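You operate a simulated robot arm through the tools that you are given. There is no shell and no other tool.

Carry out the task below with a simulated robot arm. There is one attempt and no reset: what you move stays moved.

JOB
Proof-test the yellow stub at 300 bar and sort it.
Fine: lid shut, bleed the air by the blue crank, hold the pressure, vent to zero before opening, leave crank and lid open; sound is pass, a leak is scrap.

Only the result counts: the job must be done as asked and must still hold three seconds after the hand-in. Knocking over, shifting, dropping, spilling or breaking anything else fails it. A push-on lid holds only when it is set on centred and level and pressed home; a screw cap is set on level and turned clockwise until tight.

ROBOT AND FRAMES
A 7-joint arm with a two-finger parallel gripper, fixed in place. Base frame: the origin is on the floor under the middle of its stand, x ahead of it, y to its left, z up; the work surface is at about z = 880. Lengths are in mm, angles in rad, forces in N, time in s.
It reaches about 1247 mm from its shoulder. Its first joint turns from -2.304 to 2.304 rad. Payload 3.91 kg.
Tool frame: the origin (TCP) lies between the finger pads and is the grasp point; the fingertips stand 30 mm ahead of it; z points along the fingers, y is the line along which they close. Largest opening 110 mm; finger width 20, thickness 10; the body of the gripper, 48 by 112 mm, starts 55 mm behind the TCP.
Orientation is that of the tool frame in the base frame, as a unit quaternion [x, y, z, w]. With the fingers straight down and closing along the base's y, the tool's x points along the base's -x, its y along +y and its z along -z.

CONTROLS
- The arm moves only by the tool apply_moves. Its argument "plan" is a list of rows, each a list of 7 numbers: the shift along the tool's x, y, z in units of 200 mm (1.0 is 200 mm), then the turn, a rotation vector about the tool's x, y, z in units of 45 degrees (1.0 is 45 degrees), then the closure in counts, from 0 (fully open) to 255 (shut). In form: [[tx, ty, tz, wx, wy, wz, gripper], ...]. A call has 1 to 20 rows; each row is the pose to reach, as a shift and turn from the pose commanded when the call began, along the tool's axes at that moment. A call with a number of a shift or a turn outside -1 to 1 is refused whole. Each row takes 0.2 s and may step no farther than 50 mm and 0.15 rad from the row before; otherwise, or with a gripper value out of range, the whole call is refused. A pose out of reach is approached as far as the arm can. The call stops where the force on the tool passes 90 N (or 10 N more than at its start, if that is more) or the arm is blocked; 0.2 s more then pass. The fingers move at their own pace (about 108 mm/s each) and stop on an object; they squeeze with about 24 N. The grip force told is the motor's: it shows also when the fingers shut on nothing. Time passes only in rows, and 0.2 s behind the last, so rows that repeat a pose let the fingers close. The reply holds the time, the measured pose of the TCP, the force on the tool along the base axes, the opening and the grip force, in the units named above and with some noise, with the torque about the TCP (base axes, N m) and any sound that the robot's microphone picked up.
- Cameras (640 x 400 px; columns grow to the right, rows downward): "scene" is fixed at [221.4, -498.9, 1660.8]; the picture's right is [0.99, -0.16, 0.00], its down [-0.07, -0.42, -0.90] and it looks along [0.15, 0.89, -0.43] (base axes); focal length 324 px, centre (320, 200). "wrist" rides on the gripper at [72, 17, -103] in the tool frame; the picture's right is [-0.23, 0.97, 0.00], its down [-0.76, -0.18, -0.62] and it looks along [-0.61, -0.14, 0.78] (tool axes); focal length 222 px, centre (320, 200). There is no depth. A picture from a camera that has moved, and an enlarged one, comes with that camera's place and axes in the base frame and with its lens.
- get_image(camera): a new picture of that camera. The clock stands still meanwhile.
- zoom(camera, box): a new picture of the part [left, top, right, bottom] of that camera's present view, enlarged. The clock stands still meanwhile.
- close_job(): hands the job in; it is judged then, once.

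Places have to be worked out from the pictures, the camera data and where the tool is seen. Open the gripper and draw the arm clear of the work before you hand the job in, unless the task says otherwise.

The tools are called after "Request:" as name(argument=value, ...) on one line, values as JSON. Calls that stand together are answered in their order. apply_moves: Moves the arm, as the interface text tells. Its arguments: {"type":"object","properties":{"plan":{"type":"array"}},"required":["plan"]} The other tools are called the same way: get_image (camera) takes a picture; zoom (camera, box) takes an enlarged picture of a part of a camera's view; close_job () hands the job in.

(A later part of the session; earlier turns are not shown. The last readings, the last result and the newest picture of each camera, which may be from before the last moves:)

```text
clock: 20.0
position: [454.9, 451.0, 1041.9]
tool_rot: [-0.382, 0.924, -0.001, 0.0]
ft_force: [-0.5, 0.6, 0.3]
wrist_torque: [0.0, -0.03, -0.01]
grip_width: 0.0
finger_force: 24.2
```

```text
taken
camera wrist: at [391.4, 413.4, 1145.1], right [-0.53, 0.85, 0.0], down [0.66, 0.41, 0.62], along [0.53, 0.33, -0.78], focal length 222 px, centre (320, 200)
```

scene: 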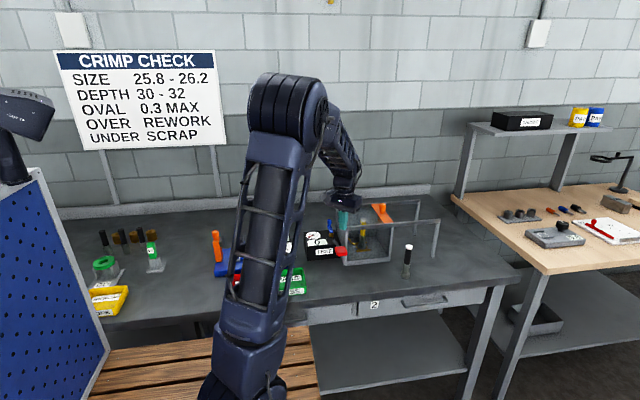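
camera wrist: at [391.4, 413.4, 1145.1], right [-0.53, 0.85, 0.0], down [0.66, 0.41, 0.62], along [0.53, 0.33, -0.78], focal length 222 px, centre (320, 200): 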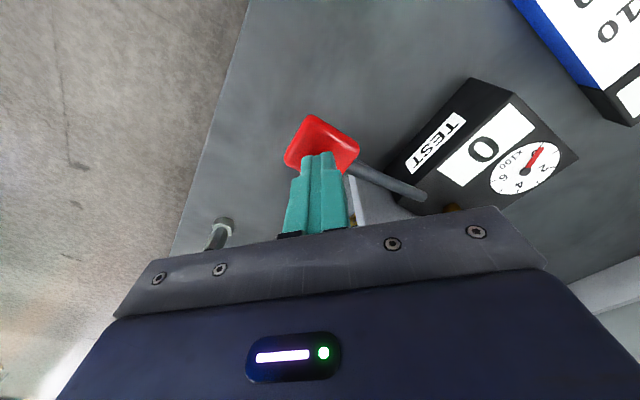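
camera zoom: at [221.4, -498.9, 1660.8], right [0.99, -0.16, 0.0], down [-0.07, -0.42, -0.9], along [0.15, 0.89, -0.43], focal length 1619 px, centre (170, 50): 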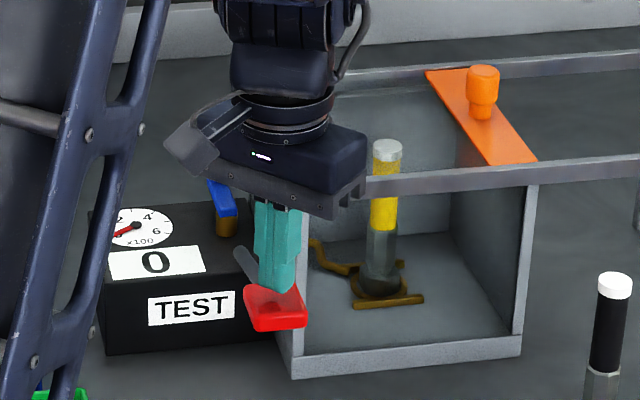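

Fingertips hover right above the paddle. I press down gently in small steps to feel the contact.

Request:
apply_moves(plan=[[0, 0, 0.02, 0, 0, 0, 255], [0, 0, 0.04, 0, 0, 0, 255], [0, 0, 0.06, 0, 0, 0, 255], [0, 0, 0.08, 0, 0, 0, 255]])

Request:
zoom(camera="scene", box=[300, 190, 400, 270])

```text
clock: 21.0
position: [457.1, 450.6, 1025.5]
tool_rot: [-0.383, 0.924, 0.0, 0.001]
ft_force: [0.8, -4.9, 4.8]
wrist_torque: [-0.08, -0.02, 0.0]
grip_width: 0.0
finger_force: 24.3
```

```text
5.00 times, centred on (350, 230) of scene
camera zoom: at [221.4, -498.9, 1660.8], right [0.99, -0.16, 0.0], down [-0.07, -0.42, -0.9], along [0.15, 0.89, -0.43], focal length 1619 px, centre (170, 50)
```

zoom: 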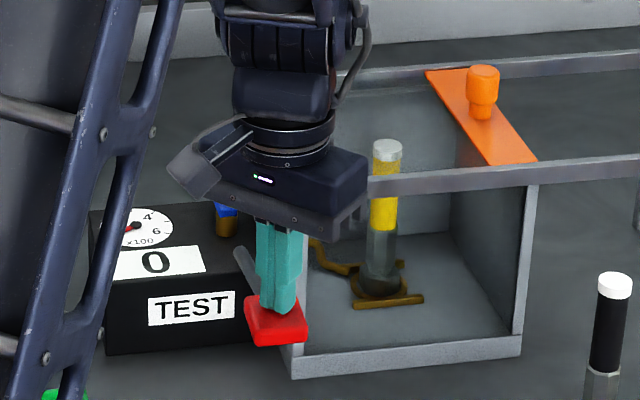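

The lever yields at about 7 N with the display still at 0. I press further down 20 mm and check the display and sound.

Request:
apply_moves(plan=[[0, 0, 0.025, 0, 0, 0, 255], [0, 0, 0.05, 0, 0, 0, 255], [0, 0, 0.075, 0, 0, 0, 255], [0, 0, 0.1, 0, 0, 0, 255]])

Request:
get_image(camera="wrist")

Request:
zoom(camera="scene", box=[300, 190, 400, 270])

```text
clock: 22.0
position: [456.1, 451.7, 1004.9]
tool_rot: [-0.383, 0.924, 0.0, 0.0]
ft_force: [-2.9, -10.8, 7.5]
wrist_torque: [-0.23, 0.08, 0.0]
grip_width: 0.0
finger_force: 24.1
```

```text
taken
camera wrist: at [392.3, 414.1, 1108.7], right [-0.53, 0.85, 0.0], down [0.66, 0.41, 0.62], along [0.53, 0.33, -0.78], focal length 222 px, centre (320, 200)
```

wrist: 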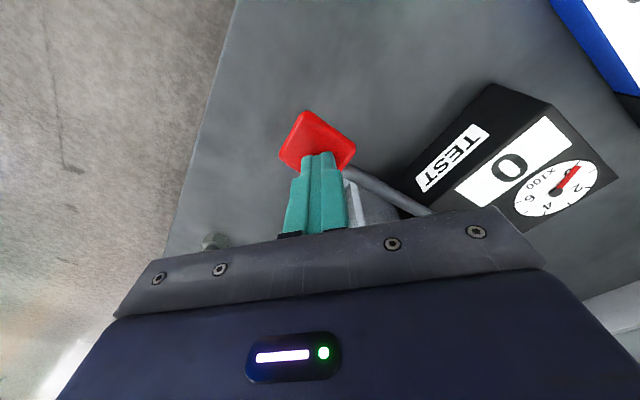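

```text
5.00 times, centred on (350, 230) of scene
camera zoom: at [221.4, -498.9, 1660.8], right [0.99, -0.16, 0.0], down [-0.07, -0.42, -0.9], along [0.15, 0.89, -0.43], focal length 1619 px, centre (170, 50)
```

zoom: 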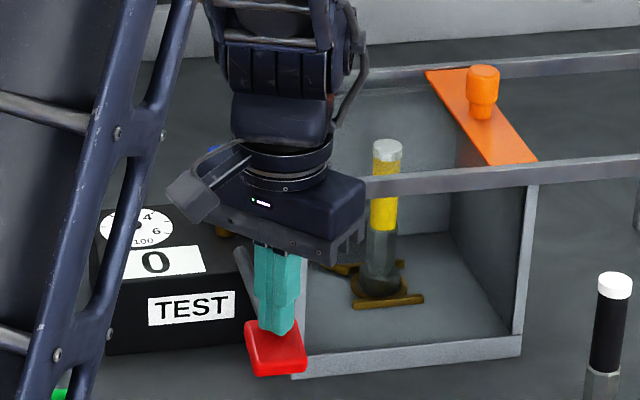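

Display still 0 and no sound while the lever goes down, so the crank is presumably open. I continue the stroke downward.

Request:
apply_moves(plan=[[0, 0, 0.025, 0, 0, 0, 255], [0, 0, 0.05, 0, 0, 0, 255], [0, 0, 0.075, 0, 0, 0, 255], [0, 0, 0.1, 0, 0, 0, 255], [0, 0, 0.125, 0, 0, 0, 255]])

Request:
get_image(camera="wrist")

Request:
zoom(camera="scene", box=[300, 190, 400, 270])

```text
clock: 23.2
position: [456.9, 452.4, 980.7]
tool_rot: [-0.382, 0.924, 0.001, 0.001]
ft_force: [1.6, 3.1, 10.1]
wrist_torque: [0.23, -0.02, -0.03]
grip_width: 0.0
finger_force: 23.7
```

```text
taken
camera wrist: at [392.4, 414.4, 1083.5], right [-0.53, 0.85, 0.0], down [0.66, 0.41, 0.63], along [0.53, 0.33, -0.78], focal length 222 px, centre (320, 200)
```

wrist: 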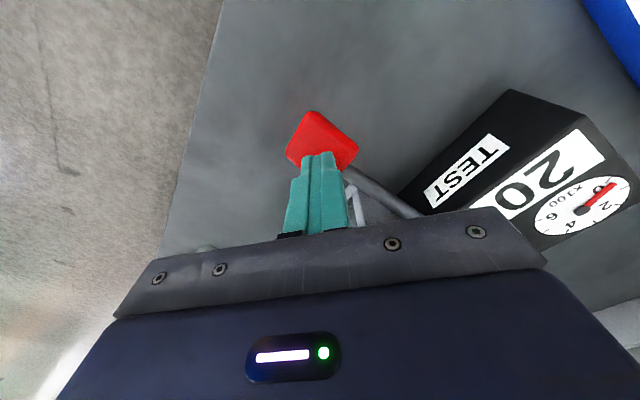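

```text
5.00 times, centred on (350, 230) of scene
camera zoom: at [221.4, -498.9, 1660.8], right [0.99, -0.16, 0.0], down [-0.07, -0.42, -0.9], along [0.15, 0.89, -0.43], focal length 1619 px, centre (170, 50)
```

zoom: 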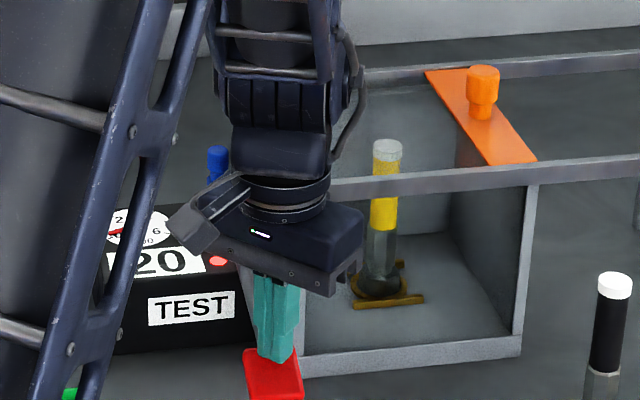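

The display now reads "20" and a red spot shows on the box. I zoom in to read it properly.

Request:
zoom(camera="wrist", box=[390, 80, 640, 260])

Request:
zoom(camera="scene", box=[305, 210, 355, 260])

```text
2.22 times, centred on (515, 170) of wrist
camera zoom: at [392.4, 414.4, 1083.5], right [-0.53, 0.85, 0.0], down [0.66, 0.41, 0.63], along [0.53, 0.33, -0.78], focal length 494 px, centre (-113, 267)
```

zoom: 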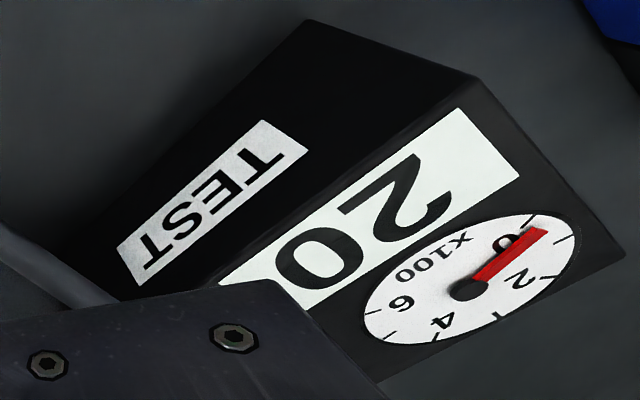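

```text
8.00 times, centred on (330, 235) of scene
camera zoom: at [221.4, -498.9, 1660.8], right [0.99, -0.16, 0.0], down [-0.07, -0.42, -0.9], along [0.15, 0.89, -0.43], focal length 2590 px, centre (240, -80)
```

zoom: 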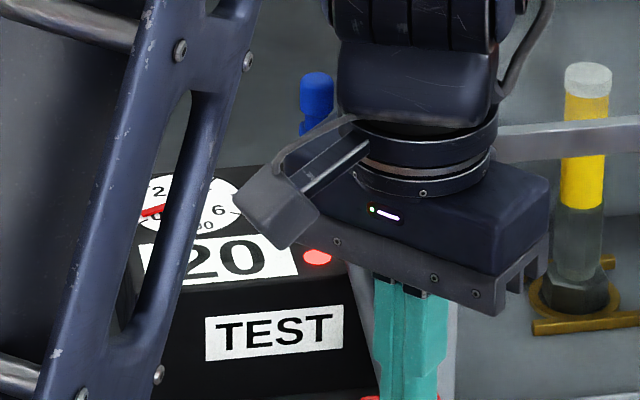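

It reads 20 bar. I hold still for a second to see if the reading changes and listen for sound.

Request:
apply_moves(plan=[[0, 0, 0, 0, 0, 0, 255], [0, 0, 0, 0, 0, 0, 255], [0, 0, 0, 0, 0, 0, 255], [0, 0, 0, 0, 0, 0, 255], [0, 0, 0, 0, 0, 0, 255]])

Request:
zoom(camera="wrist", box=[390, 80, 640, 260])

Request:
zoom(camera="scene", box=[300, 190, 400, 270])

```text
clock: 24.4
position: [454.7, 451.6, 979.6]
tool_rot: [-0.382, 0.924, 0.0, 0.0]
ft_force: [0.9, -0.1, 9.9]
wrist_torque: [0.13, -0.02, -0.03]
grip_width: 0.1
finger_force: 23.8
```

```text
2.22 times, centred on (515, 170) of wrist
camera zoom: at [392.2, 413.6, 1082.9], right [-0.53, 0.85, 0.0], down [0.66, 0.41, 0.62], along [0.53, 0.33, -0.78], focal length 494 px, centre (-113, 267)
```

zoom: 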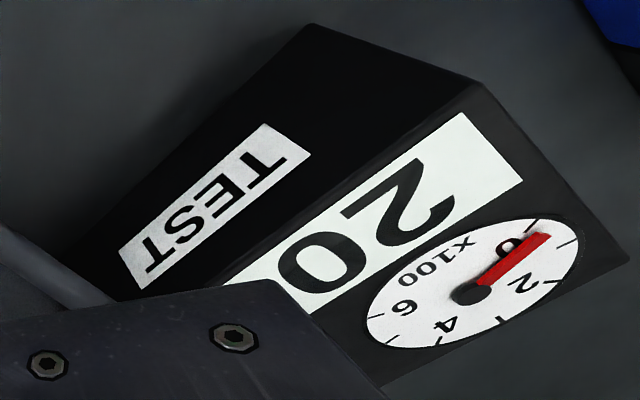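

```text
5.00 times, centred on (350, 230) of scene
camera zoom: at [221.4, -498.9, 1660.8], right [0.99, -0.16, 0.0], down [-0.07, -0.42, -0.9], along [0.15, 0.89, -0.43], focal length 1619 px, centre (170, 50)
```

zoom: 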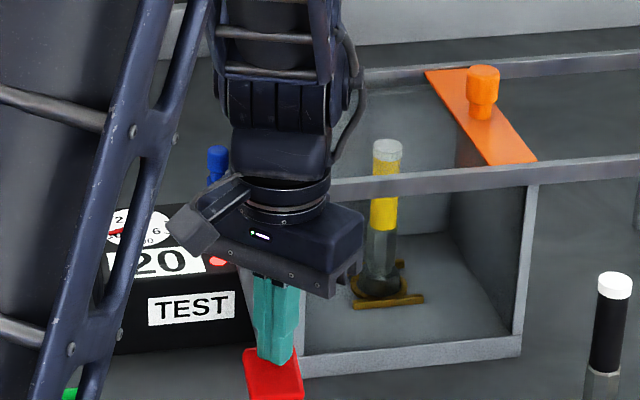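

It holds 20 bar, so the crank is currently closed with air trapped. I let the lever come up slowly, and see whether it springs back.

Request:
apply_moves(plan=[[0, 0, -0.06, 0, 0, 0, 255], [0, 0, -0.12, 0, 0, 0, 255], [0, 0, -0.18, 0, 0, 0, 255], [0, 0, -0.24, 0, 0, 0, 255], [0, 0, -0.3, 0, 0, 0, 255], [0, 0, -0.38, 0, 0, 0, 255]])

Request:
get_image(camera="wrist")

Request:
zoom(camera="scene", box=[300, 190, 400, 270])

```text
clock: 25.8
position: [456.1, 451.6, 1055.4]
tool_rot: [-0.382, 0.924, 0.001, 0.0]
ft_force: [1.5, -0.1, -0.5]
wrist_torque: [-0.02, 0.01, 0.01]
grip_width: 0.0
finger_force: 23.6
```

```text
taken
camera wrist: at [392.6, 413.1, 1159.1], right [-0.53, 0.85, 0.0], down [0.66, 0.41, 0.62], along [0.53, 0.33, -0.78], focal length 222 px, centre (320, 200)
```

wrist: 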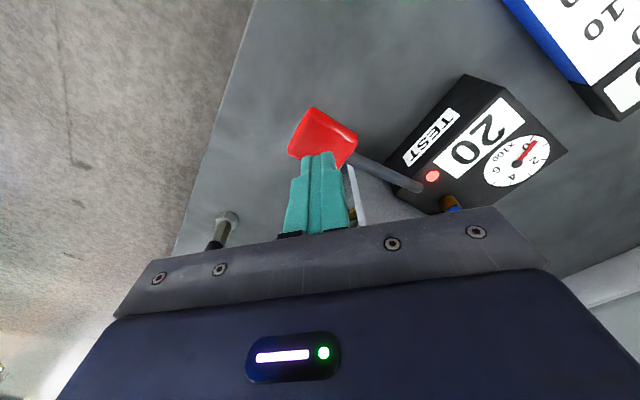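

```text
5.00 times, centred on (350, 230) of scene
camera zoom: at [221.4, -498.9, 1660.8], right [0.99, -0.16, 0.0], down [-0.07, -0.42, -0.9], along [0.15, 0.89, -0.43], focal length 1619 px, centre (170, 50)
```

zoom: 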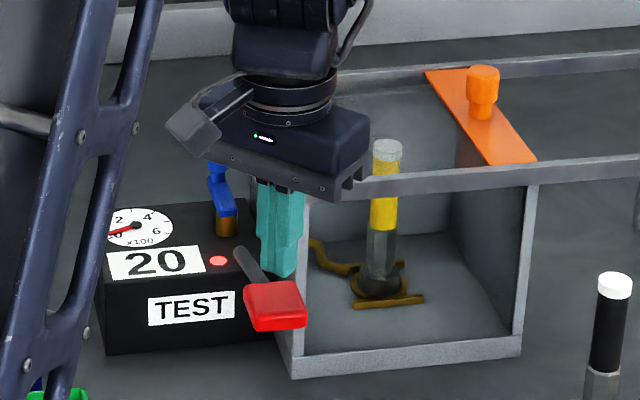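

The lever sprang back and 20 bar is held. Now I travel over to the crank knob at about (459, 670), undoing the yaw and opening the fingers to ~45 mm.

Request:
apply_moves(plan=[[0, 0, -0.2, 0, 0, 0, 255], [0, 0, -0.4, 0, 0, 0, 255], [-0.15, 0.16, -0.5, 0, 0, 0.17, 200], [-0.3, 0.32, -0.5, 0, 0, 0.34, 150], [-0.45, 0.48, -0.5, 0, 0, 0.51, 150], [-0.6, 0.64, -0.5, 0, 0, 0.68, 150], [-0.753, 0.79, -0.5, 0, 0, 0.85, 150], [-0.753, 0.79, -0.5, 0, 0, 1.0, 150]])

Request:
get_image(camera="wrist")

Request:
zoom(camera="scene", box=[290, 180, 390, 260])

```text
clock: 27.6
position: [449.8, 670.0, 1157.0]
tool_rot: [0.001, 1.0, 0.0, -0.001]
ft_force: [0.1, -0.1, -0.5]
wrist_torque: [0.01, 0.02, 0.0]
grip_width: 45.0
finger_force: 0.0
```

```text
taken
camera wrist: at [377.3, 688.9, 1259.3], right [0.23, 0.97, 0.0], down [0.76, -0.18, 0.62], along [0.61, -0.14, -0.78], focal length 222 px, centre (320, 200)
```

wrist: 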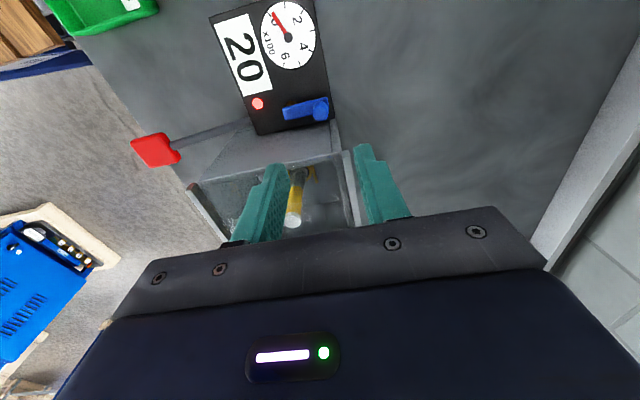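

```text
5.00 times, centred on (340, 220) of scene
camera zoom: at [221.4, -498.9, 1660.8], right [0.99, -0.16, 0.0], down [-0.07, -0.42, -0.9], along [0.15, 0.89, -0.43], focal length 1619 px, centre (220, 100)
```

zoom: 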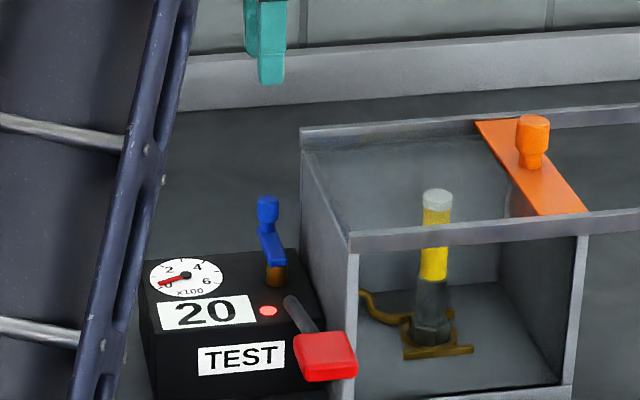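

I zoom on the crank from this pose to fix the knob's place.

Request:
zoom(camera="wrist", box=[240, 70, 380, 160])

```text
4.44 times, centred on (310, 115) of wrist
camera zoom: at [377.3, 688.9, 1259.3], right [0.23, 0.97, 0.0], down [0.76, -0.18, 0.62], along [0.61, -0.14, -0.78], focal length 987 px, centre (364, 578)
```

zoom: 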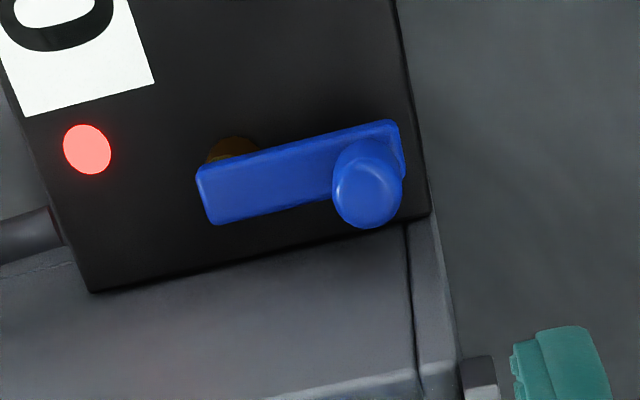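

Knob centre is about (456.5, 671), pivot about (456, 632), so a 39 mm crank. I tilt the tool 20° so its body leans away from the chamber wall and come down to just above the knob.

Request:
apply_moves(plan=[[-0.01, 0.005, 0.1, 0, -0.15, 0, 150], [-0.02, 0.005, 0.2, 0, -0.3, 0, 150], [-0.02, 0.005, 0.35, 0, -0.444, 0, 150], [-0.02, 0.005, 0.5, 0, -0.444, 0, 150], [-0.02, 0.005, 0.58, 0, -0.444, 0, 150]])

Request:
get_image(camera="wrist")

Request:
zoom(camera="scene", box=[290, 180, 390, 260])

```text
clock: 28.8
position: [456.6, 668.4, 1040.5]
tool_rot: [-0.001, 0.985, 0.001, 0.173]
ft_force: [-0.2, 0.2, 0.3]
wrist_torque: [0.02, 0.0, 0.0]
grip_width: 45.6
finger_force: 0.1
```

```text
taken
camera wrist: at [352.2, 687.8, 1112.2], right [0.21, 0.97, 0.08], down [0.5, -0.18, 0.85], along [0.84, -0.14, -0.53], focal length 222 px, centre (320, 200)
```

wrist: 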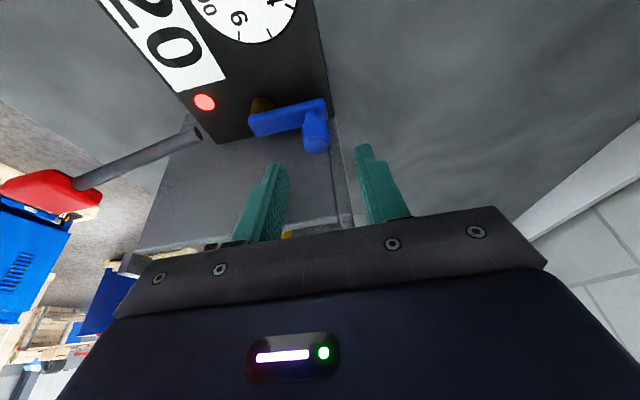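

```text
5.00 times, centred on (340, 220) of scene
camera zoom: at [221.4, -498.9, 1660.8], right [0.99, -0.16, 0.0], down [-0.07, -0.42, -0.9], along [0.15, 0.89, -0.43], focal length 1619 px, centre (220, 100)
```

zoom: 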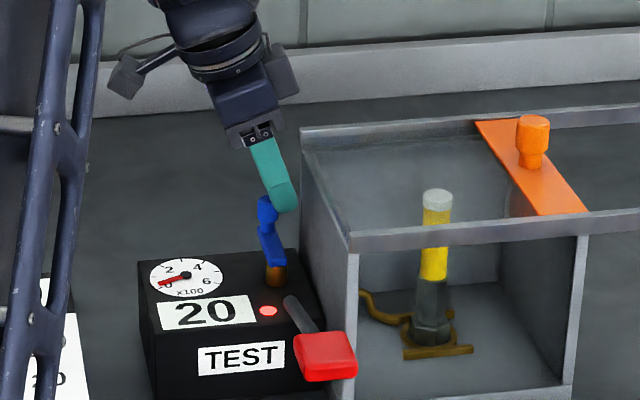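

The tip centre is offset +10 mm in x by the tilt, so I shift -7 mm in x and +2 in y while descending 32 mm, then close on the knob.

Request:
apply_moves(plan=[[0.03, 0.01, 0.04, 0, 0, 0, 150], [0.06, 0.01, 0.09, 0, 0, 0, 150], [0.0876, 0.01, 0.138, 0, 0, 0, 150]])

Request:
get_image(camera="wrist")

Request:
zoom(camera="scene", box=[290, 180, 390, 260])

```text
clock: 29.6
position: [448.6, 672.0, 1009.2]
tool_rot: [-0.001, 0.985, 0.001, 0.174]
ft_force: [-0.5, -1.1, 11.4]
wrist_torque: [-0.36, 0.01, -0.01]
grip_width: 46.0
finger_force: 0.5
```

```text
taken
camera wrist: at [343.3, 690.7, 1081.4], right [0.21, 0.97, 0.08], down [0.5, -0.18, 0.85], along [0.84, -0.14, -0.53], focal length 222 px, centre (320, 200)
```

wrist: 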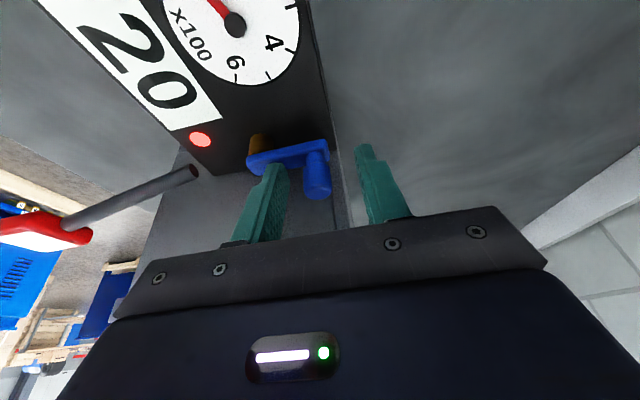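

```text
5.00 times, centred on (340, 220) of scene
camera zoom: at [221.4, -498.9, 1660.8], right [0.99, -0.16, 0.0], down [-0.07, -0.42, -0.9], along [0.15, 0.89, -0.43], focal length 1619 px, centre (220, 100)
```

zoom: 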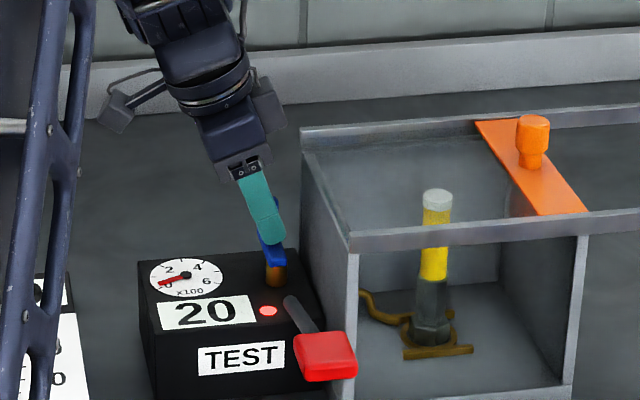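

The near fingertip touches the crank's arm (11 N up). I lift 4 mm and close on the knob.

Request:
apply_moves(plan=[[-0.007, 0, -0.019, 0, 0, 0, 150], [-0.007, 0, -0.019, 0, 0, 0, 200], [-0.007, 0, -0.019, 0, 0, 0, 255], [-0.007, 0, -0.019, 0, 0, 0, 255]])

Request:
get_image(camera="wrist")

Request:
zoom(camera="scene", box=[290, 180, 390, 260])

```text
clock: 30.6
position: [448.4, 670.9, 1011.0]
tool_rot: [0.001, 0.985, -0.002, 0.173]
ft_force: [-7.8, -37.7, -1.2]
wrist_torque: [-0.82, 0.22, -0.29]
grip_width: 17.3
finger_force: 45.1
```

```text
taken
camera wrist: at [344.7, 688.9, 1083.3], right [0.22, 0.97, 0.07], down [0.5, -0.18, 0.85], along [0.84, -0.14, -0.53], focal length 222 px, centre (320, 200)
```

wrist: 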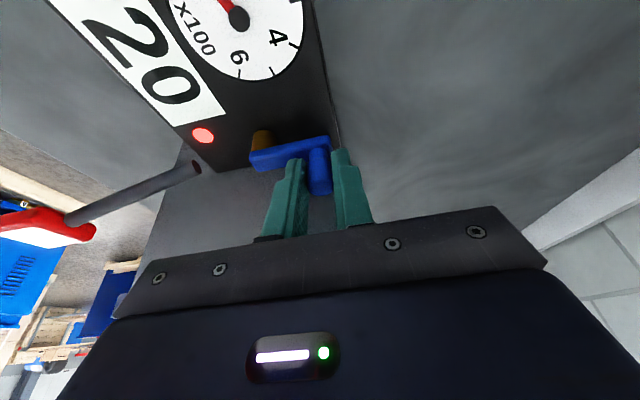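

```text
5.00 times, centred on (340, 220) of scene
camera zoom: at [221.4, -498.9, 1660.8], right [0.99, -0.16, 0.0], down [-0.07, -0.42, -0.9], along [0.15, 0.89, -0.43], focal length 1619 px, centre (220, 100)
```

zoom: 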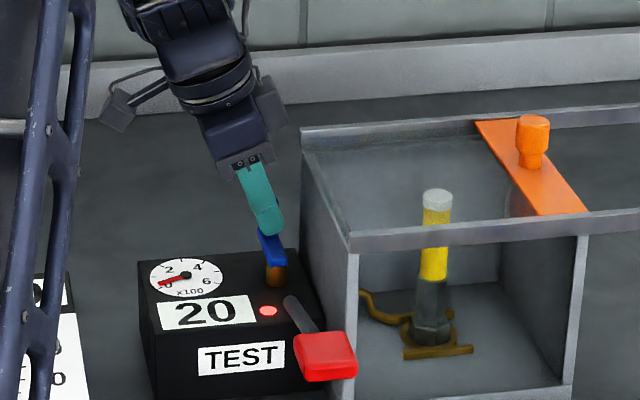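

Knob is gripped (17 mm). I now turn the crank toward -x (counter-clockwise from above) by about 20° as a trial, with a small y correction.

Request:
apply_moves(plan=[[0, -0.0075, 0, 0, 0, 0, 255], [0.016, -0.008, -0.006, 0, 0, 0, 255], [0.032, -0.0105, -0.0116, 0, 0, 0, 255], [0.048, -0.014, -0.0175, 0, 0, 0, 255], [0.0625, -0.0195, -0.0227, 0, 0, 0, 255]])

Request:
get_image(camera="wrist")

Request:
zoom(camera="scene", box=[290, 180, 390, 260])

```text
clock: 31.8
position: [436.2, 667.6, 1012.7]
tool_rot: [0.0, 0.985, 0.001, 0.173]
ft_force: [18.5, -30.1, -15.3]
wrist_torque: [-0.75, -0.59, 0.13]
grip_width: 16.7
finger_force: 45.1
```

```text
taken
camera wrist: at [333.4, 687.1, 1084.8], right [0.21, 0.97, 0.08], down [0.5, -0.18, 0.85], along [0.84, -0.14, -0.53], focal length 222 px, centre (320, 200)
```

wrist: 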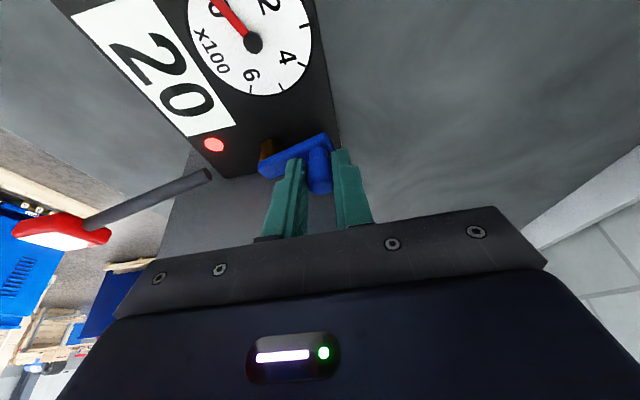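

```text
5.00 times, centred on (340, 220) of scene
camera zoom: at [221.4, -498.9, 1660.8], right [0.99, -0.16, 0.0], down [-0.07, -0.42, -0.9], along [0.15, 0.89, -0.43], focal length 1619 px, centre (220, 100)
```

zoom: 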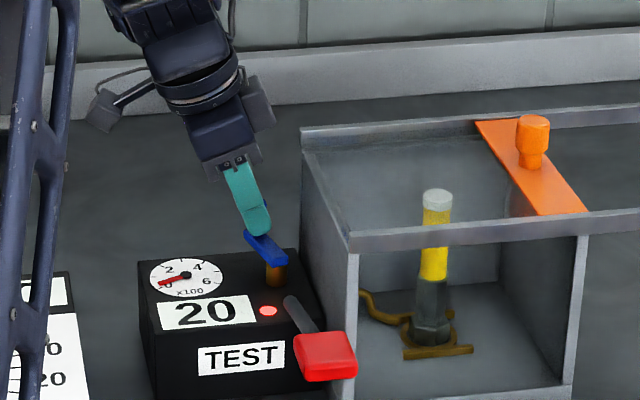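

The crank turns (about 18°) with ~20 N; pressure still 20. I continue the arc to about 60°.

Request:
apply_moves(plan=[[0.0122, -0.012, -0.0045, 0, 0, 0, 255], [0.0244, -0.019, -0.0089, 0, 0, 0, 255], [0.0372, -0.028, -0.0135, 0, 0, 0, 255], [0.0494, -0.0375, -0.018, 0, 0, 0, 255], [0.06, -0.048, -0.022, 0, 0, 0, 255], [0.0705, -0.06, -0.0257, 0, 0, 0, 255], [0.08, -0.073, -0.029, 0, 0, 0, 255], [0.0879, -0.0865, -0.032, 0, 0, 0, 255]])

Request:
get_image(camera="wrist")

Request:
zoom(camera="scene", box=[290, 180, 390, 260])

```text
clock: 33.6
position: [411.8, 654.7, 1013.4]
tool_rot: [-0.001, 0.985, 0.001, 0.174]
ft_force: [-26.5, 29.3, 24.4]
wrist_torque: [0.63, 0.46, 0.55]
grip_width: 17.0
finger_force: 45.5
```

```text
taken
camera wrist: at [308.4, 672.0, 1084.9], right [0.21, 0.97, 0.08], down [0.5, -0.18, 0.84], along [0.84, -0.14, -0.53], focal length 222 px, centre (320, 200)
```

wrist: 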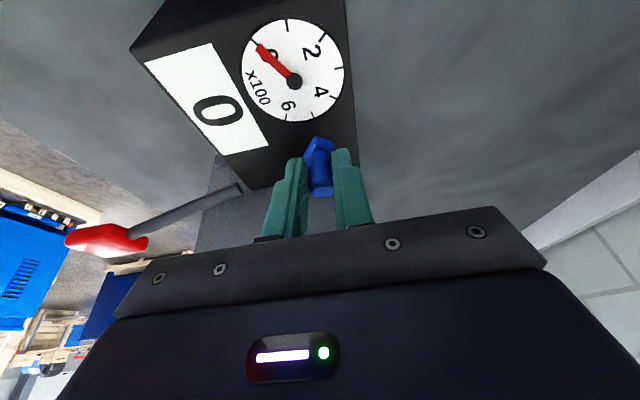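

```text
5.00 times, centred on (340, 220) of scene
camera zoom: at [221.4, -498.9, 1660.8], right [0.99, -0.16, 0.0], down [-0.07, -0.42, -0.9], along [0.15, 0.89, -0.43], focal length 1619 px, centre (220, 100)
```

zoom: 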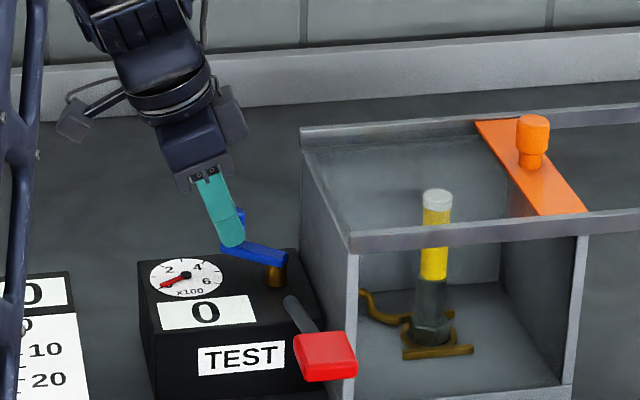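

Pressure dropped to 0 and the lamp went off: turning toward -x opens the crank. From the measured path the radius is about 49 mm and we are at ~48°, so I follow a corrected arc to ~90°.

Request:
apply_moves(plan=[[0.025, 0.0, -0.009, 0, 0, 0, 255], [0.041, -0.005, -0.0149, 0, 0, 0, 255], [0.0517, -0.023, -0.0188, 0, 0, 0, 255], [0.061, -0.042, -0.022, 0, 0, 0, 255], [0.0686, -0.062, -0.025, 0, 0, 0, 255], [0.075, -0.083, -0.027, 0, 0, 0, 255], [0.079, -0.1035, -0.0287, 0, 0, 0, 255]])

Request:
get_image(camera="wrist")

Request:
zoom(camera="scene", box=[290, 180, 390, 260])

```text
clock: 35.2
position: [400.6, 634.8, 1011.2]
tool_rot: [-0.002, 0.985, 0.003, 0.174]
ft_force: [36.8, 69.5, -2.0]
wrist_torque: [1.54, -0.83, 0.82]
grip_width: 17.6
finger_force: 44.8
```

```text
taken
camera wrist: at [296.7, 652.8, 1083.6], right [0.21, 0.97, 0.08], down [0.5, -0.18, 0.85], along [0.84, -0.14, -0.53], focal length 222 px, centre (320, 200)
```

wrist: 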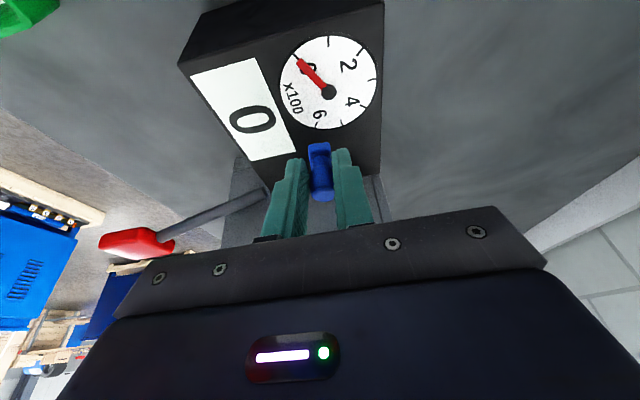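

```text
5.00 times, centred on (340, 220) of scene
camera zoom: at [221.4, -498.9, 1660.8], right [0.99, -0.16, 0.0], down [-0.07, -0.42, -0.9], along [0.15, 0.89, -0.43], focal length 1619 px, centre (220, 100)
```

zoom: 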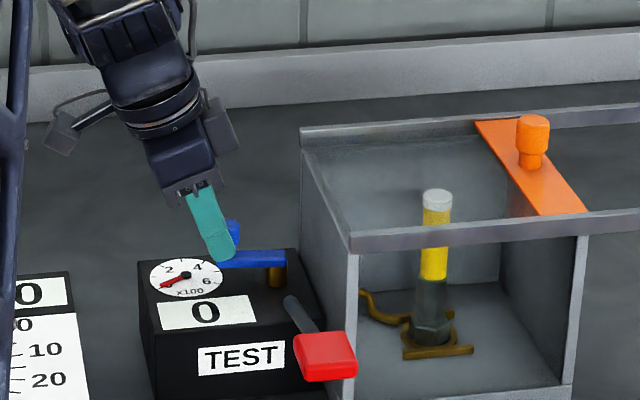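

The crank now points along -x (about 85-90°) and ~70 N in y suggests its open stop. I relax, release and lift straight up, then check the display.

Request:
apply_moves(plan=[[0, 0.02, 0, 0, 0, 0, 255], [0, 0.02, 0, 0, 0, 0, 150], [0, 0.02, 0, 0, 0, 0, 150], [-0.05, 0.02, -0.14, 0, 0, 0, 150], [-0.1026, 0.02, -0.282, 0, 0, 0, 150], [-0.17, 0.02, -0.47, 0, 0, 0, 150]])

Request:
get_image(camera="wrist")

Request:
zoom(camera="scene", box=[290, 180, 390, 260])

```text
clock: 36.6
position: [400.3, 635.9, 1107.6]
tool_rot: [0.0, 0.985, -0.001, 0.173]
ft_force: [0.2, 1.1, 0.1]
wrist_torque: [-0.01, 0.03, 0.01]
grip_width: 45.2
finger_force: 0.2
```

```text
taken
camera wrist: at [296.2, 654.4, 1179.9], right [0.21, 0.97, 0.08], down [0.5, -0.18, 0.85], along [0.84, -0.14, -0.53], focal length 222 px, centre (320, 200)
```

wrist: 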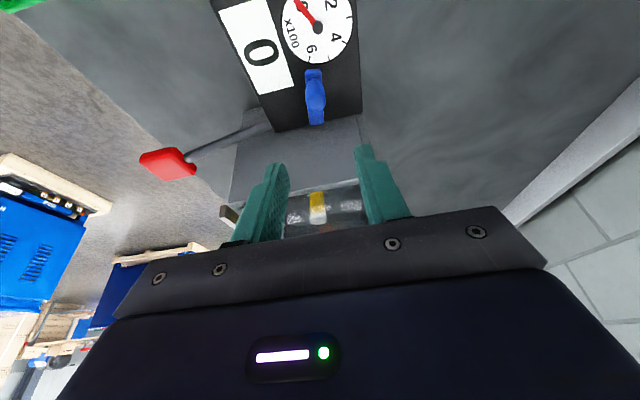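

```text
5.00 times, centred on (340, 220) of scene
camera zoom: at [221.4, -498.9, 1660.8], right [0.99, -0.16, 0.0], down [-0.07, -0.42, -0.9], along [0.15, 0.89, -0.43], focal length 1619 px, centre (220, 100)
```

zoom: 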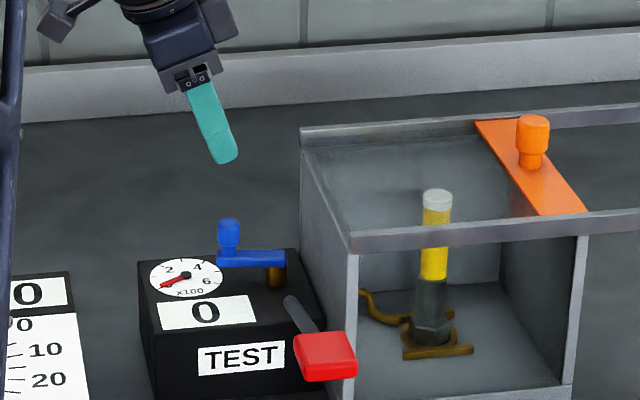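

The crank rests open at 0 bar. I return to the red lever (undo tilt, yaw 45°, fingers shut) to pump with the crank open and listen.

Request:
apply_moves(plan=[[-0.095, -0.1, -0.03, 0, 0.148, 0, 200], [-0.19, -0.2, -0.05, 0, 0.296, 0, 255], [-0.286, -0.3, -0.0555, 0, 0.444, 0, 255]])

Request:
apply_moves(plan=[[-0.01, -0.12, 0, 0, 0, -0.17, 255], [-0.02, -0.24, 0, 0, 0, -0.34, 255], [-0.03, -0.36, 0, 0, 0, -0.51, 255], [-0.03, -0.48, 0, 0, 0, -0.68, 255], [-0.03, -0.6, 0.05, 0, 0, -0.84, 255], [-0.03, -0.62, 0.2, 0, 0, -1.0, 255], [-0.03, -0.62, 0.4, 0, 0, -1.0, 255], [-0.03, -0.62, 0.46, 0, 0, -1.0, 255]])

Request:
get_image(camera="wrist")

Request:
zoom(camera="scene", box=[300, 190, 400, 270])

```text
clock: 37.4
position: [448.6, 575.8, 1140.3]
tool_rot: [-0.001, 1.0, 0.0, -0.001]
ft_force: [-1.0, 0.5, -0.1]
wrist_torque: [0.0, -0.08, 0.01]
grip_width: 0.0
finger_force: 23.8
```

```text
clock: 39.2
position: [458.6, 450.4, 1050.2]
tool_rot: [-0.384, 0.923, 0.001, 0.0]
ft_force: [0.0, 0.7, 0.2]
wrist_torque: [0.02, -0.03, -0.04]
grip_width: 0.0
finger_force: 23.5
```

```text
taken
camera wrist: at [393.9, 412.4, 1153.5], right [-0.53, 0.85, 0.0], down [0.66, 0.41, 0.62], along [0.53, 0.33, -0.78], focal length 222 px, centre (320, 200)
```

wrist: 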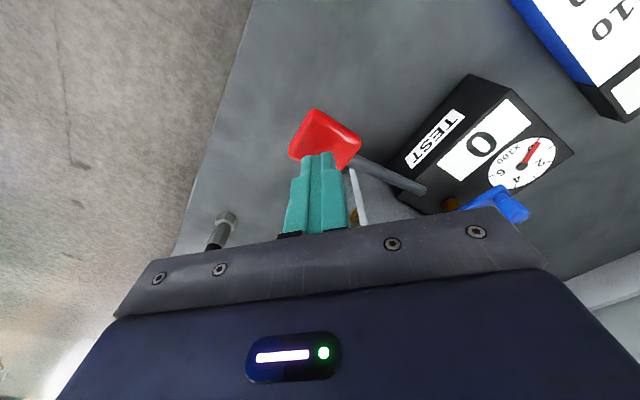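

```text
5.00 times, centred on (350, 230) of scene
camera zoom: at [221.4, -498.9, 1660.8], right [0.99, -0.16, 0.0], down [-0.07, -0.42, -0.9], along [0.15, 0.89, -0.43], focal length 1619 px, centre (170, 50)
```

zoom: 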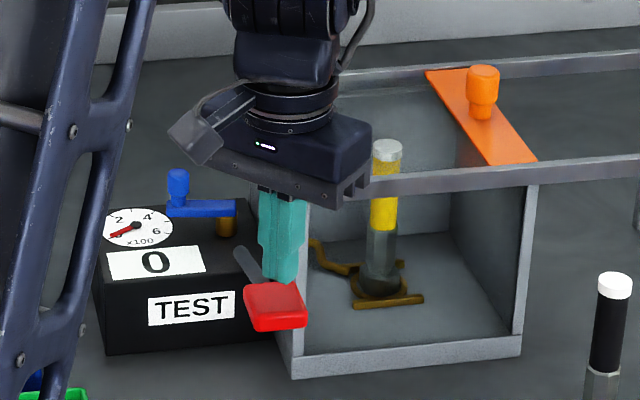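

Positioned over the paddle. I do one full down-stroke with the crank open and read sound and display at the bottom.

Request:
apply_moves(plan=[[0, 0, 0.06, 0, 0, 0, 255], [0, 0, 0.12, 0, 0, 0, 255], [0, 0, 0.16, 0, 0, 0, 255], [0, 0, 0.2, 0, 0, 0, 255], [0, 0, 0.24, 0, 0, 0, 255], [0, 0, 0.28, 0, 0, 0, 255], [0, 0, 0.32, 0, 0, 0, 255], [0, 0, 0.35, 0, 0, 0, 255], [0, 0, 0.37, 0, 0, 0, 255]])

Request:
get_image(camera="wrist")

Request:
zoom(camera="scene", box=[300, 190, 400, 270])

```text
clock: 41.2
position: [456.0, 451.8, 980.8]
tool_rot: [-0.382, 0.924, 0.002, 0.002]
ft_force: [8.9, -8.2, 47.3]
wrist_torque: [0.4, -0.24, -0.1]
grip_width: 0.1
finger_force: 24.1
```

```text
taken
camera wrist: at [392.2, 413.1, 1081.5], right [-0.53, 0.85, 0.0], down [0.66, 0.41, 0.63], along [0.53, 0.33, -0.78], focal length 222 px, centre (320, 200)
```

wrist: 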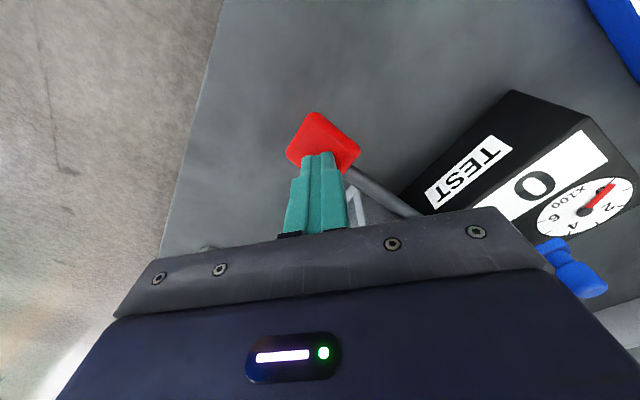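

```text
5.00 times, centred on (350, 230) of scene
camera zoom: at [221.4, -498.9, 1660.8], right [0.99, -0.16, 0.0], down [-0.07, -0.42, -0.9], along [0.15, 0.89, -0.43], focal length 1619 px, centre (170, 50)
```

zoom: 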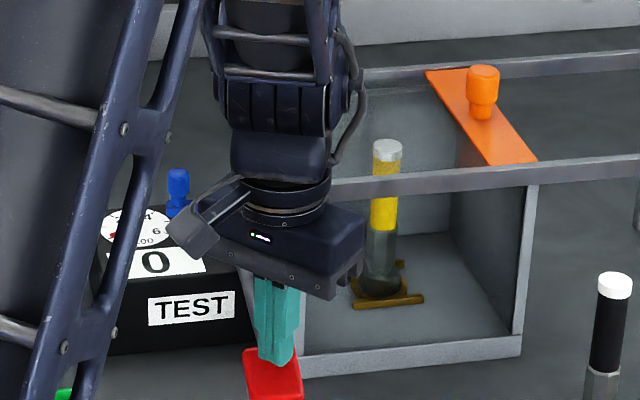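

Lever bottomed (47 N) with 0 bar and no sound. I do two more full strokes with the crank open to purge the air.

Request:
apply_moves(plan=[[0, 0, -0.08, 0, 0, 0, 255], [0, 0, -0.16, 0, 0, 0, 255], [0, 0, -0.24, 0, 0, 0, 255], [0, 0, -0.3, 0, 0, 0, 255], [0, 0, -0.3, 0, 0, 0, 255], [0, 0, -0.22, 0, 0, 0, 255], [0, 0, -0.15, 0, 0, 0, 255], [0, 0, -0.08, 0, 0, 0, 255], [0, 0, -0.01, 0, 0, 0, 255], [0, 0, -0.01, 0, 0, 0, 255], [0, 0, -0.08, 0, 0, 0, 255], [0, 0, -0.16, 0, 0, 0, 255], [0, 0, -0.24, 0, 0, 0, 255], [0, 0, -0.3, 0, 0, 0, 255], [0, 0, -0.3, 0, 0, 0, 255], [0, 0, -0.22, 0, 0, 0, 255], [0, 0, -0.15, 0, 0, 0, 255], [0, 0, -0.08, 0, 0, 0, 255], [0, 0, -0.01, 0, 0, 0, 255], [0, 0, -0.01, 0, 0, 0, 255]])

Request:
get_image(camera="wrist")

```text
clock: 45.4
position: [455.8, 450.5, 978.1]
tool_rot: [-0.383, 0.924, 0.001, 0.001]
ft_force: [-8.8, -15.1, 26.1]
wrist_torque: [-0.08, 0.25, 0.12]
grip_width: 0.0
finger_force: 24.2
```

```text
taken
camera wrist: at [392.3, 412.3, 1081.6], right [-0.53, 0.85, 0.0], down [0.66, 0.41, 0.62], along [0.53, 0.33, -0.78], focal length 222 px, centre (320, 200)
```

wrist: 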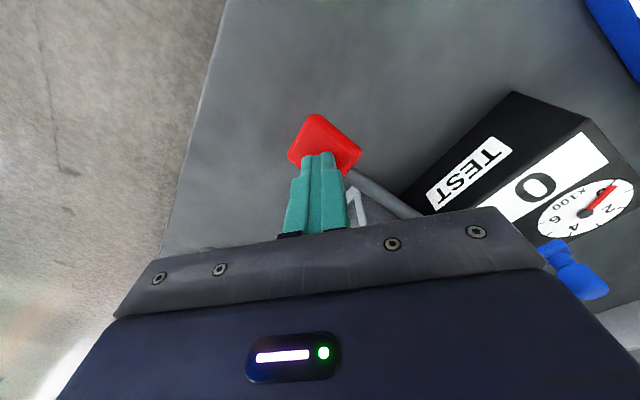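

Still 0 and silent after three open strokes. I add two more purge strokes for good measure and end with the lever up.

Request:
apply_moves(plan=[[0, 0, -0.08, 0, 0, 0, 255], [0, 0, -0.16, 0, 0, 0, 255], [0, 0, -0.24, 0, 0, 0, 255], [0, 0, -0.3, 0, 0, 0, 255], [0, 0, -0.3, 0, 0, 0, 255], [0, 0, -0.22, 0, 0, 0, 255], [0, 0, -0.15, 0, 0, 0, 255], [0, 0, -0.08, 0, 0, 0, 255], [0, 0, -0.0, 0, 0, 0, 255], [0, 0, -0.0, 0, 0, 0, 255], [0, 0, -0.08, 0, 0, 0, 255], [0, 0, -0.16, 0, 0, 0, 255], [0, 0, -0.24, 0, 0, 0, 255], [0, 0, -0.3, 0, 0, 0, 255], [0, 0, -0.3, 0, 0, 0, 255], [0, 0, -0.22, 0, 0, 0, 255], [0, 0, -0.15, 0, 0, 0, 255], [0, 0, -0.08, 0, 0, 0, 255], [0, 0, -0.0, 0, 0, 0, 255], [0, 0, -0.0, 0, 0, 0, 255]])

Request:
apply_moves(plan=[[0, 0, -0.08, 0, 0, 0, 255], [0, 0, -0.16, 0, 0, 0, 255], [0, 0, -0.24, 0, 0, 0, 255], [0, 0, -0.32, 0, 0, 0, 255], [0, 0, -0.5, 0, 0, 0, 255], [0, 0, -0.7, 0, 0, 0, 255]])

Request:
get_image(camera="wrist")

Request:
zoom(camera="scene", box=[300, 190, 400, 270])

```text
clock: 49.6
position: [456.0, 450.0, 978.3]
tool_rot: [-0.384, 0.923, 0.001, 0.001]
ft_force: [6.9, -5.8, 17.4]
wrist_torque: [0.05, -0.19, -0.11]
grip_width: 0.2
finger_force: 24.1
```

```text
clock: 51.0
position: [453.6, 449.7, 1115.6]
tool_rot: [-0.383, 0.924, 0.0, -0.001]
ft_force: [-0.9, 0.3, -0.7]
wrist_torque: [-0.04, 0.0, 0.03]
grip_width: 0.2
finger_force: 24.4
```

```text
taken
camera wrist: at [390.2, 411.9, 1218.7], right [-0.53, 0.85, 0.0], down [0.66, 0.41, 0.62], along [0.53, 0.33, -0.78], focal length 222 px, centre (320, 200)
```

wrist: 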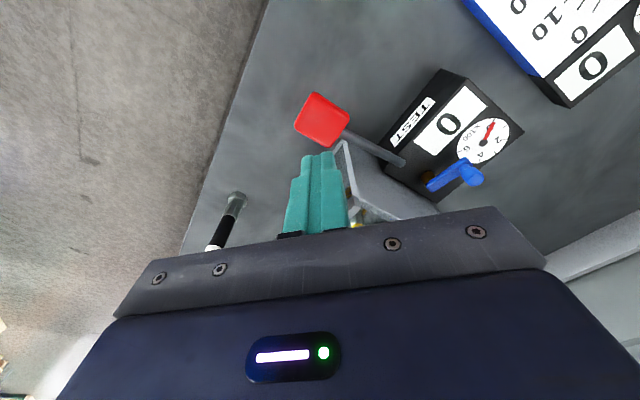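

```text
5.00 times, centred on (350, 230) of scene
camera zoom: at [221.4, -498.9, 1660.8], right [0.99, -0.16, 0.0], down [-0.07, -0.42, -0.9], along [0.15, 0.89, -0.43], focal length 1619 px, centre (170, 50)
```

zoom: 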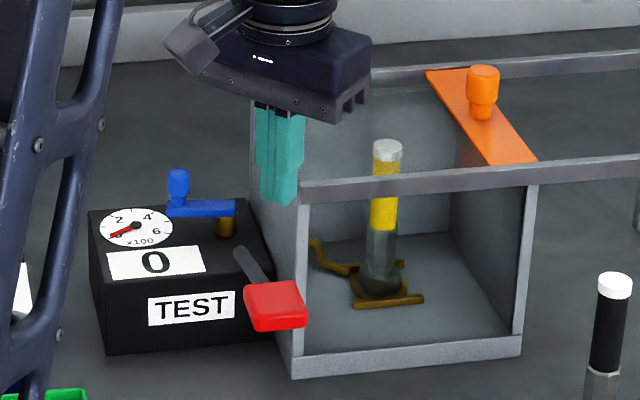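

Now I go back to the crank knob, now near (420, 635, 1000), to close it after the purge.

Request:
apply_moves(plan=[[-0.08, 0.13, -0.075, 0, 0, 0.17, 150], [-0.16, 0.27, -0.075, 0, 0, 0.34, 150], [-0.25, 0.4, -0.075, 0, 0, 0.51, 150], [-0.33, 0.54, -0.075, 0, 0, 0.68, 150], [-0.42, 0.67, -0.075, 0, 0, 0.84, 150], [-0.503, 0.807, -0.075, 0, 0, 1.0, 150]])

Request:
apply_moves(plan=[[0, 0, 0.1, 0, -0.15, 0, 150], [0, 0, 0.2, 0, -0.3, 0, 150], [0, 0, 0.35, 0, -0.444, 0, 150], [0, 0, 0.4, 0, -0.444, 0, 150]])

Request:
get_image(camera="wrist")

Request:
zoom(camera="scene", box=[290, 180, 390, 260])

```text
clock: 52.4
position: [411.9, 635.7, 1134.7]
tool_rot: [0.001, 1.0, 0.0, -0.001]
ft_force: [0.2, 0.2, 0.8]
wrist_torque: [0.02, -0.03, -0.02]
grip_width: 45.3
finger_force: 0.1
```

```text
clock: 53.4
position: [414.5, 633.6, 1053.6]
tool_rot: [-0.001, 0.985, 0.0, 0.174]
ft_force: [-0.2, 0.0, -0.1]
wrist_torque: [0.01, 0.01, -0.01]
grip_width: 45.5
finger_force: 0.0
```

```text
taken
camera wrist: at [310.1, 651.9, 1125.4], right [0.21, 0.97, 0.08], down [0.5, -0.18, 0.85], along [0.84, -0.14, -0.53], focal length 222 px, centre (320, 200)
```

wrist: 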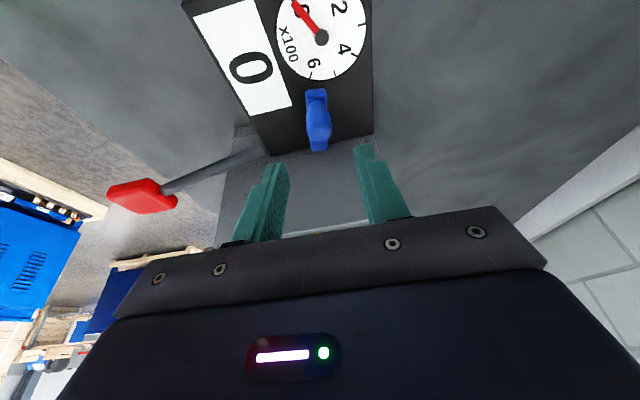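

```text
5.00 times, centred on (340, 220) of scene
camera zoom: at [221.4, -498.9, 1660.8], right [0.99, -0.16, 0.0], down [-0.07, -0.42, -0.9], along [0.15, 0.89, -0.43], focal length 1619 px, centre (220, 100)
```

zoom: 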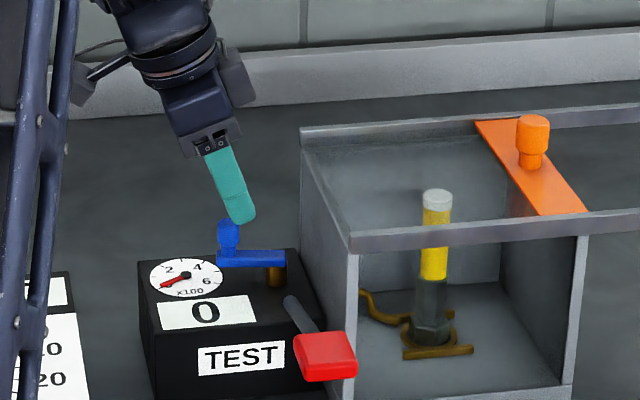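

I zoom in to see where the knob is relative to the fingertips.

Request:
zoom(camera="wrist", box=[240, 70, 400, 180])

```text
3.64 times, centred on (320, 125) of wrist
camera zoom: at [310.1, 651.9, 1125.4], right [0.21, 0.97, 0.08], down [0.5, -0.18, 0.85], along [0.84, -0.14, -0.53], focal length 808 px, centre (320, 473)
```

zoom: 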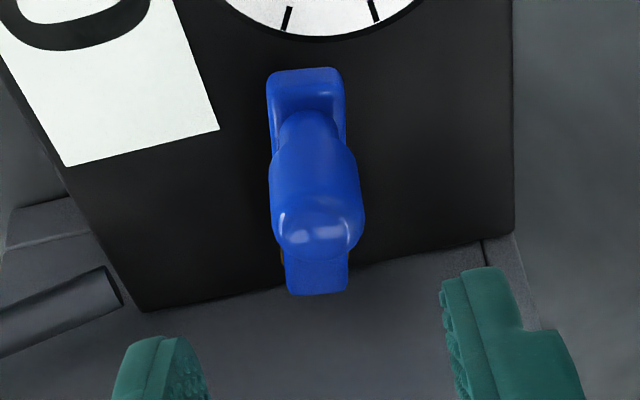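

Knob top is about (419, 637, 1000). I descend to TCP (411, 636, 1013) and close on it.

Request:
apply_moves(plan=[[0.03, 0.012, 0.06, 0, 0, 0, 150], [0.06, 0.012, 0.12, 0, 0, 0, 150], [0.086, 0.012, 0.185, 0, 0, 0, 150], [0.086, 0.012, 0.185, 0, 0, 0, 200], [0.086, 0.012, 0.185, 0, 0, 0, 255], [0.086, 0.012, 0.185, 0, 0, 0, 255]])

Request:
get_image(camera="wrist")

Request:
zoom(camera="scene", box=[290, 180, 390, 260])

```text
clock: 54.8
position: [409.4, 636.3, 1009.8]
tool_rot: [0.0, 0.985, 0.0, 0.174]
ft_force: [0.1, 1.1, -3.5]
wrist_torque: [0.02, -0.13, 0.06]
grip_width: 17.0
finger_force: 45.2
```

```text
taken
camera wrist: at [305.8, 655.7, 1083.0], right [0.21, 0.97, 0.08], down [0.5, -0.18, 0.85], along [0.84, -0.14, -0.53], focal length 222 px, centre (320, 200)
```

wrist: 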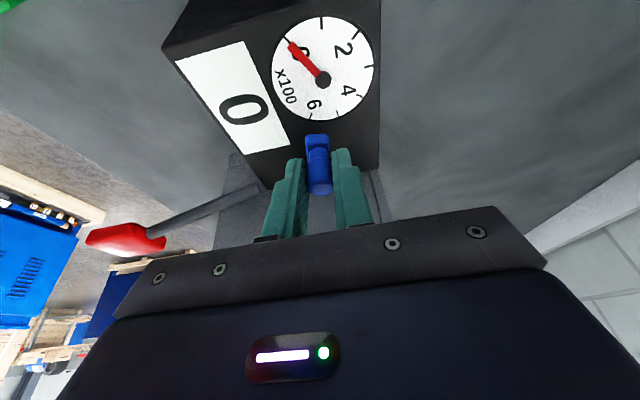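

```text
5.00 times, centred on (340, 220) of scene
camera zoom: at [221.4, -498.9, 1660.8], right [0.99, -0.16, 0.0], down [-0.07, -0.42, -0.9], along [0.15, 0.89, -0.43], focal length 1619 px, centre (220, 100)
```

zoom: 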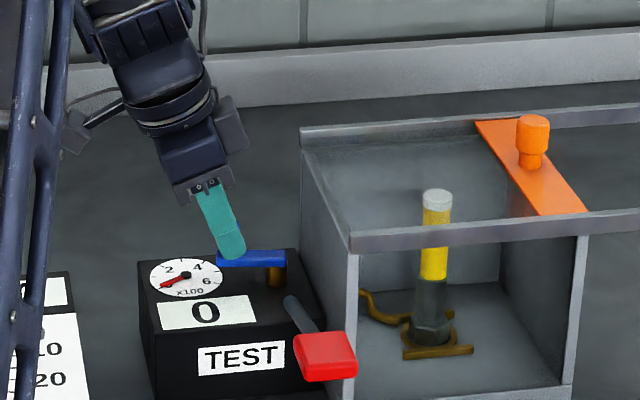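

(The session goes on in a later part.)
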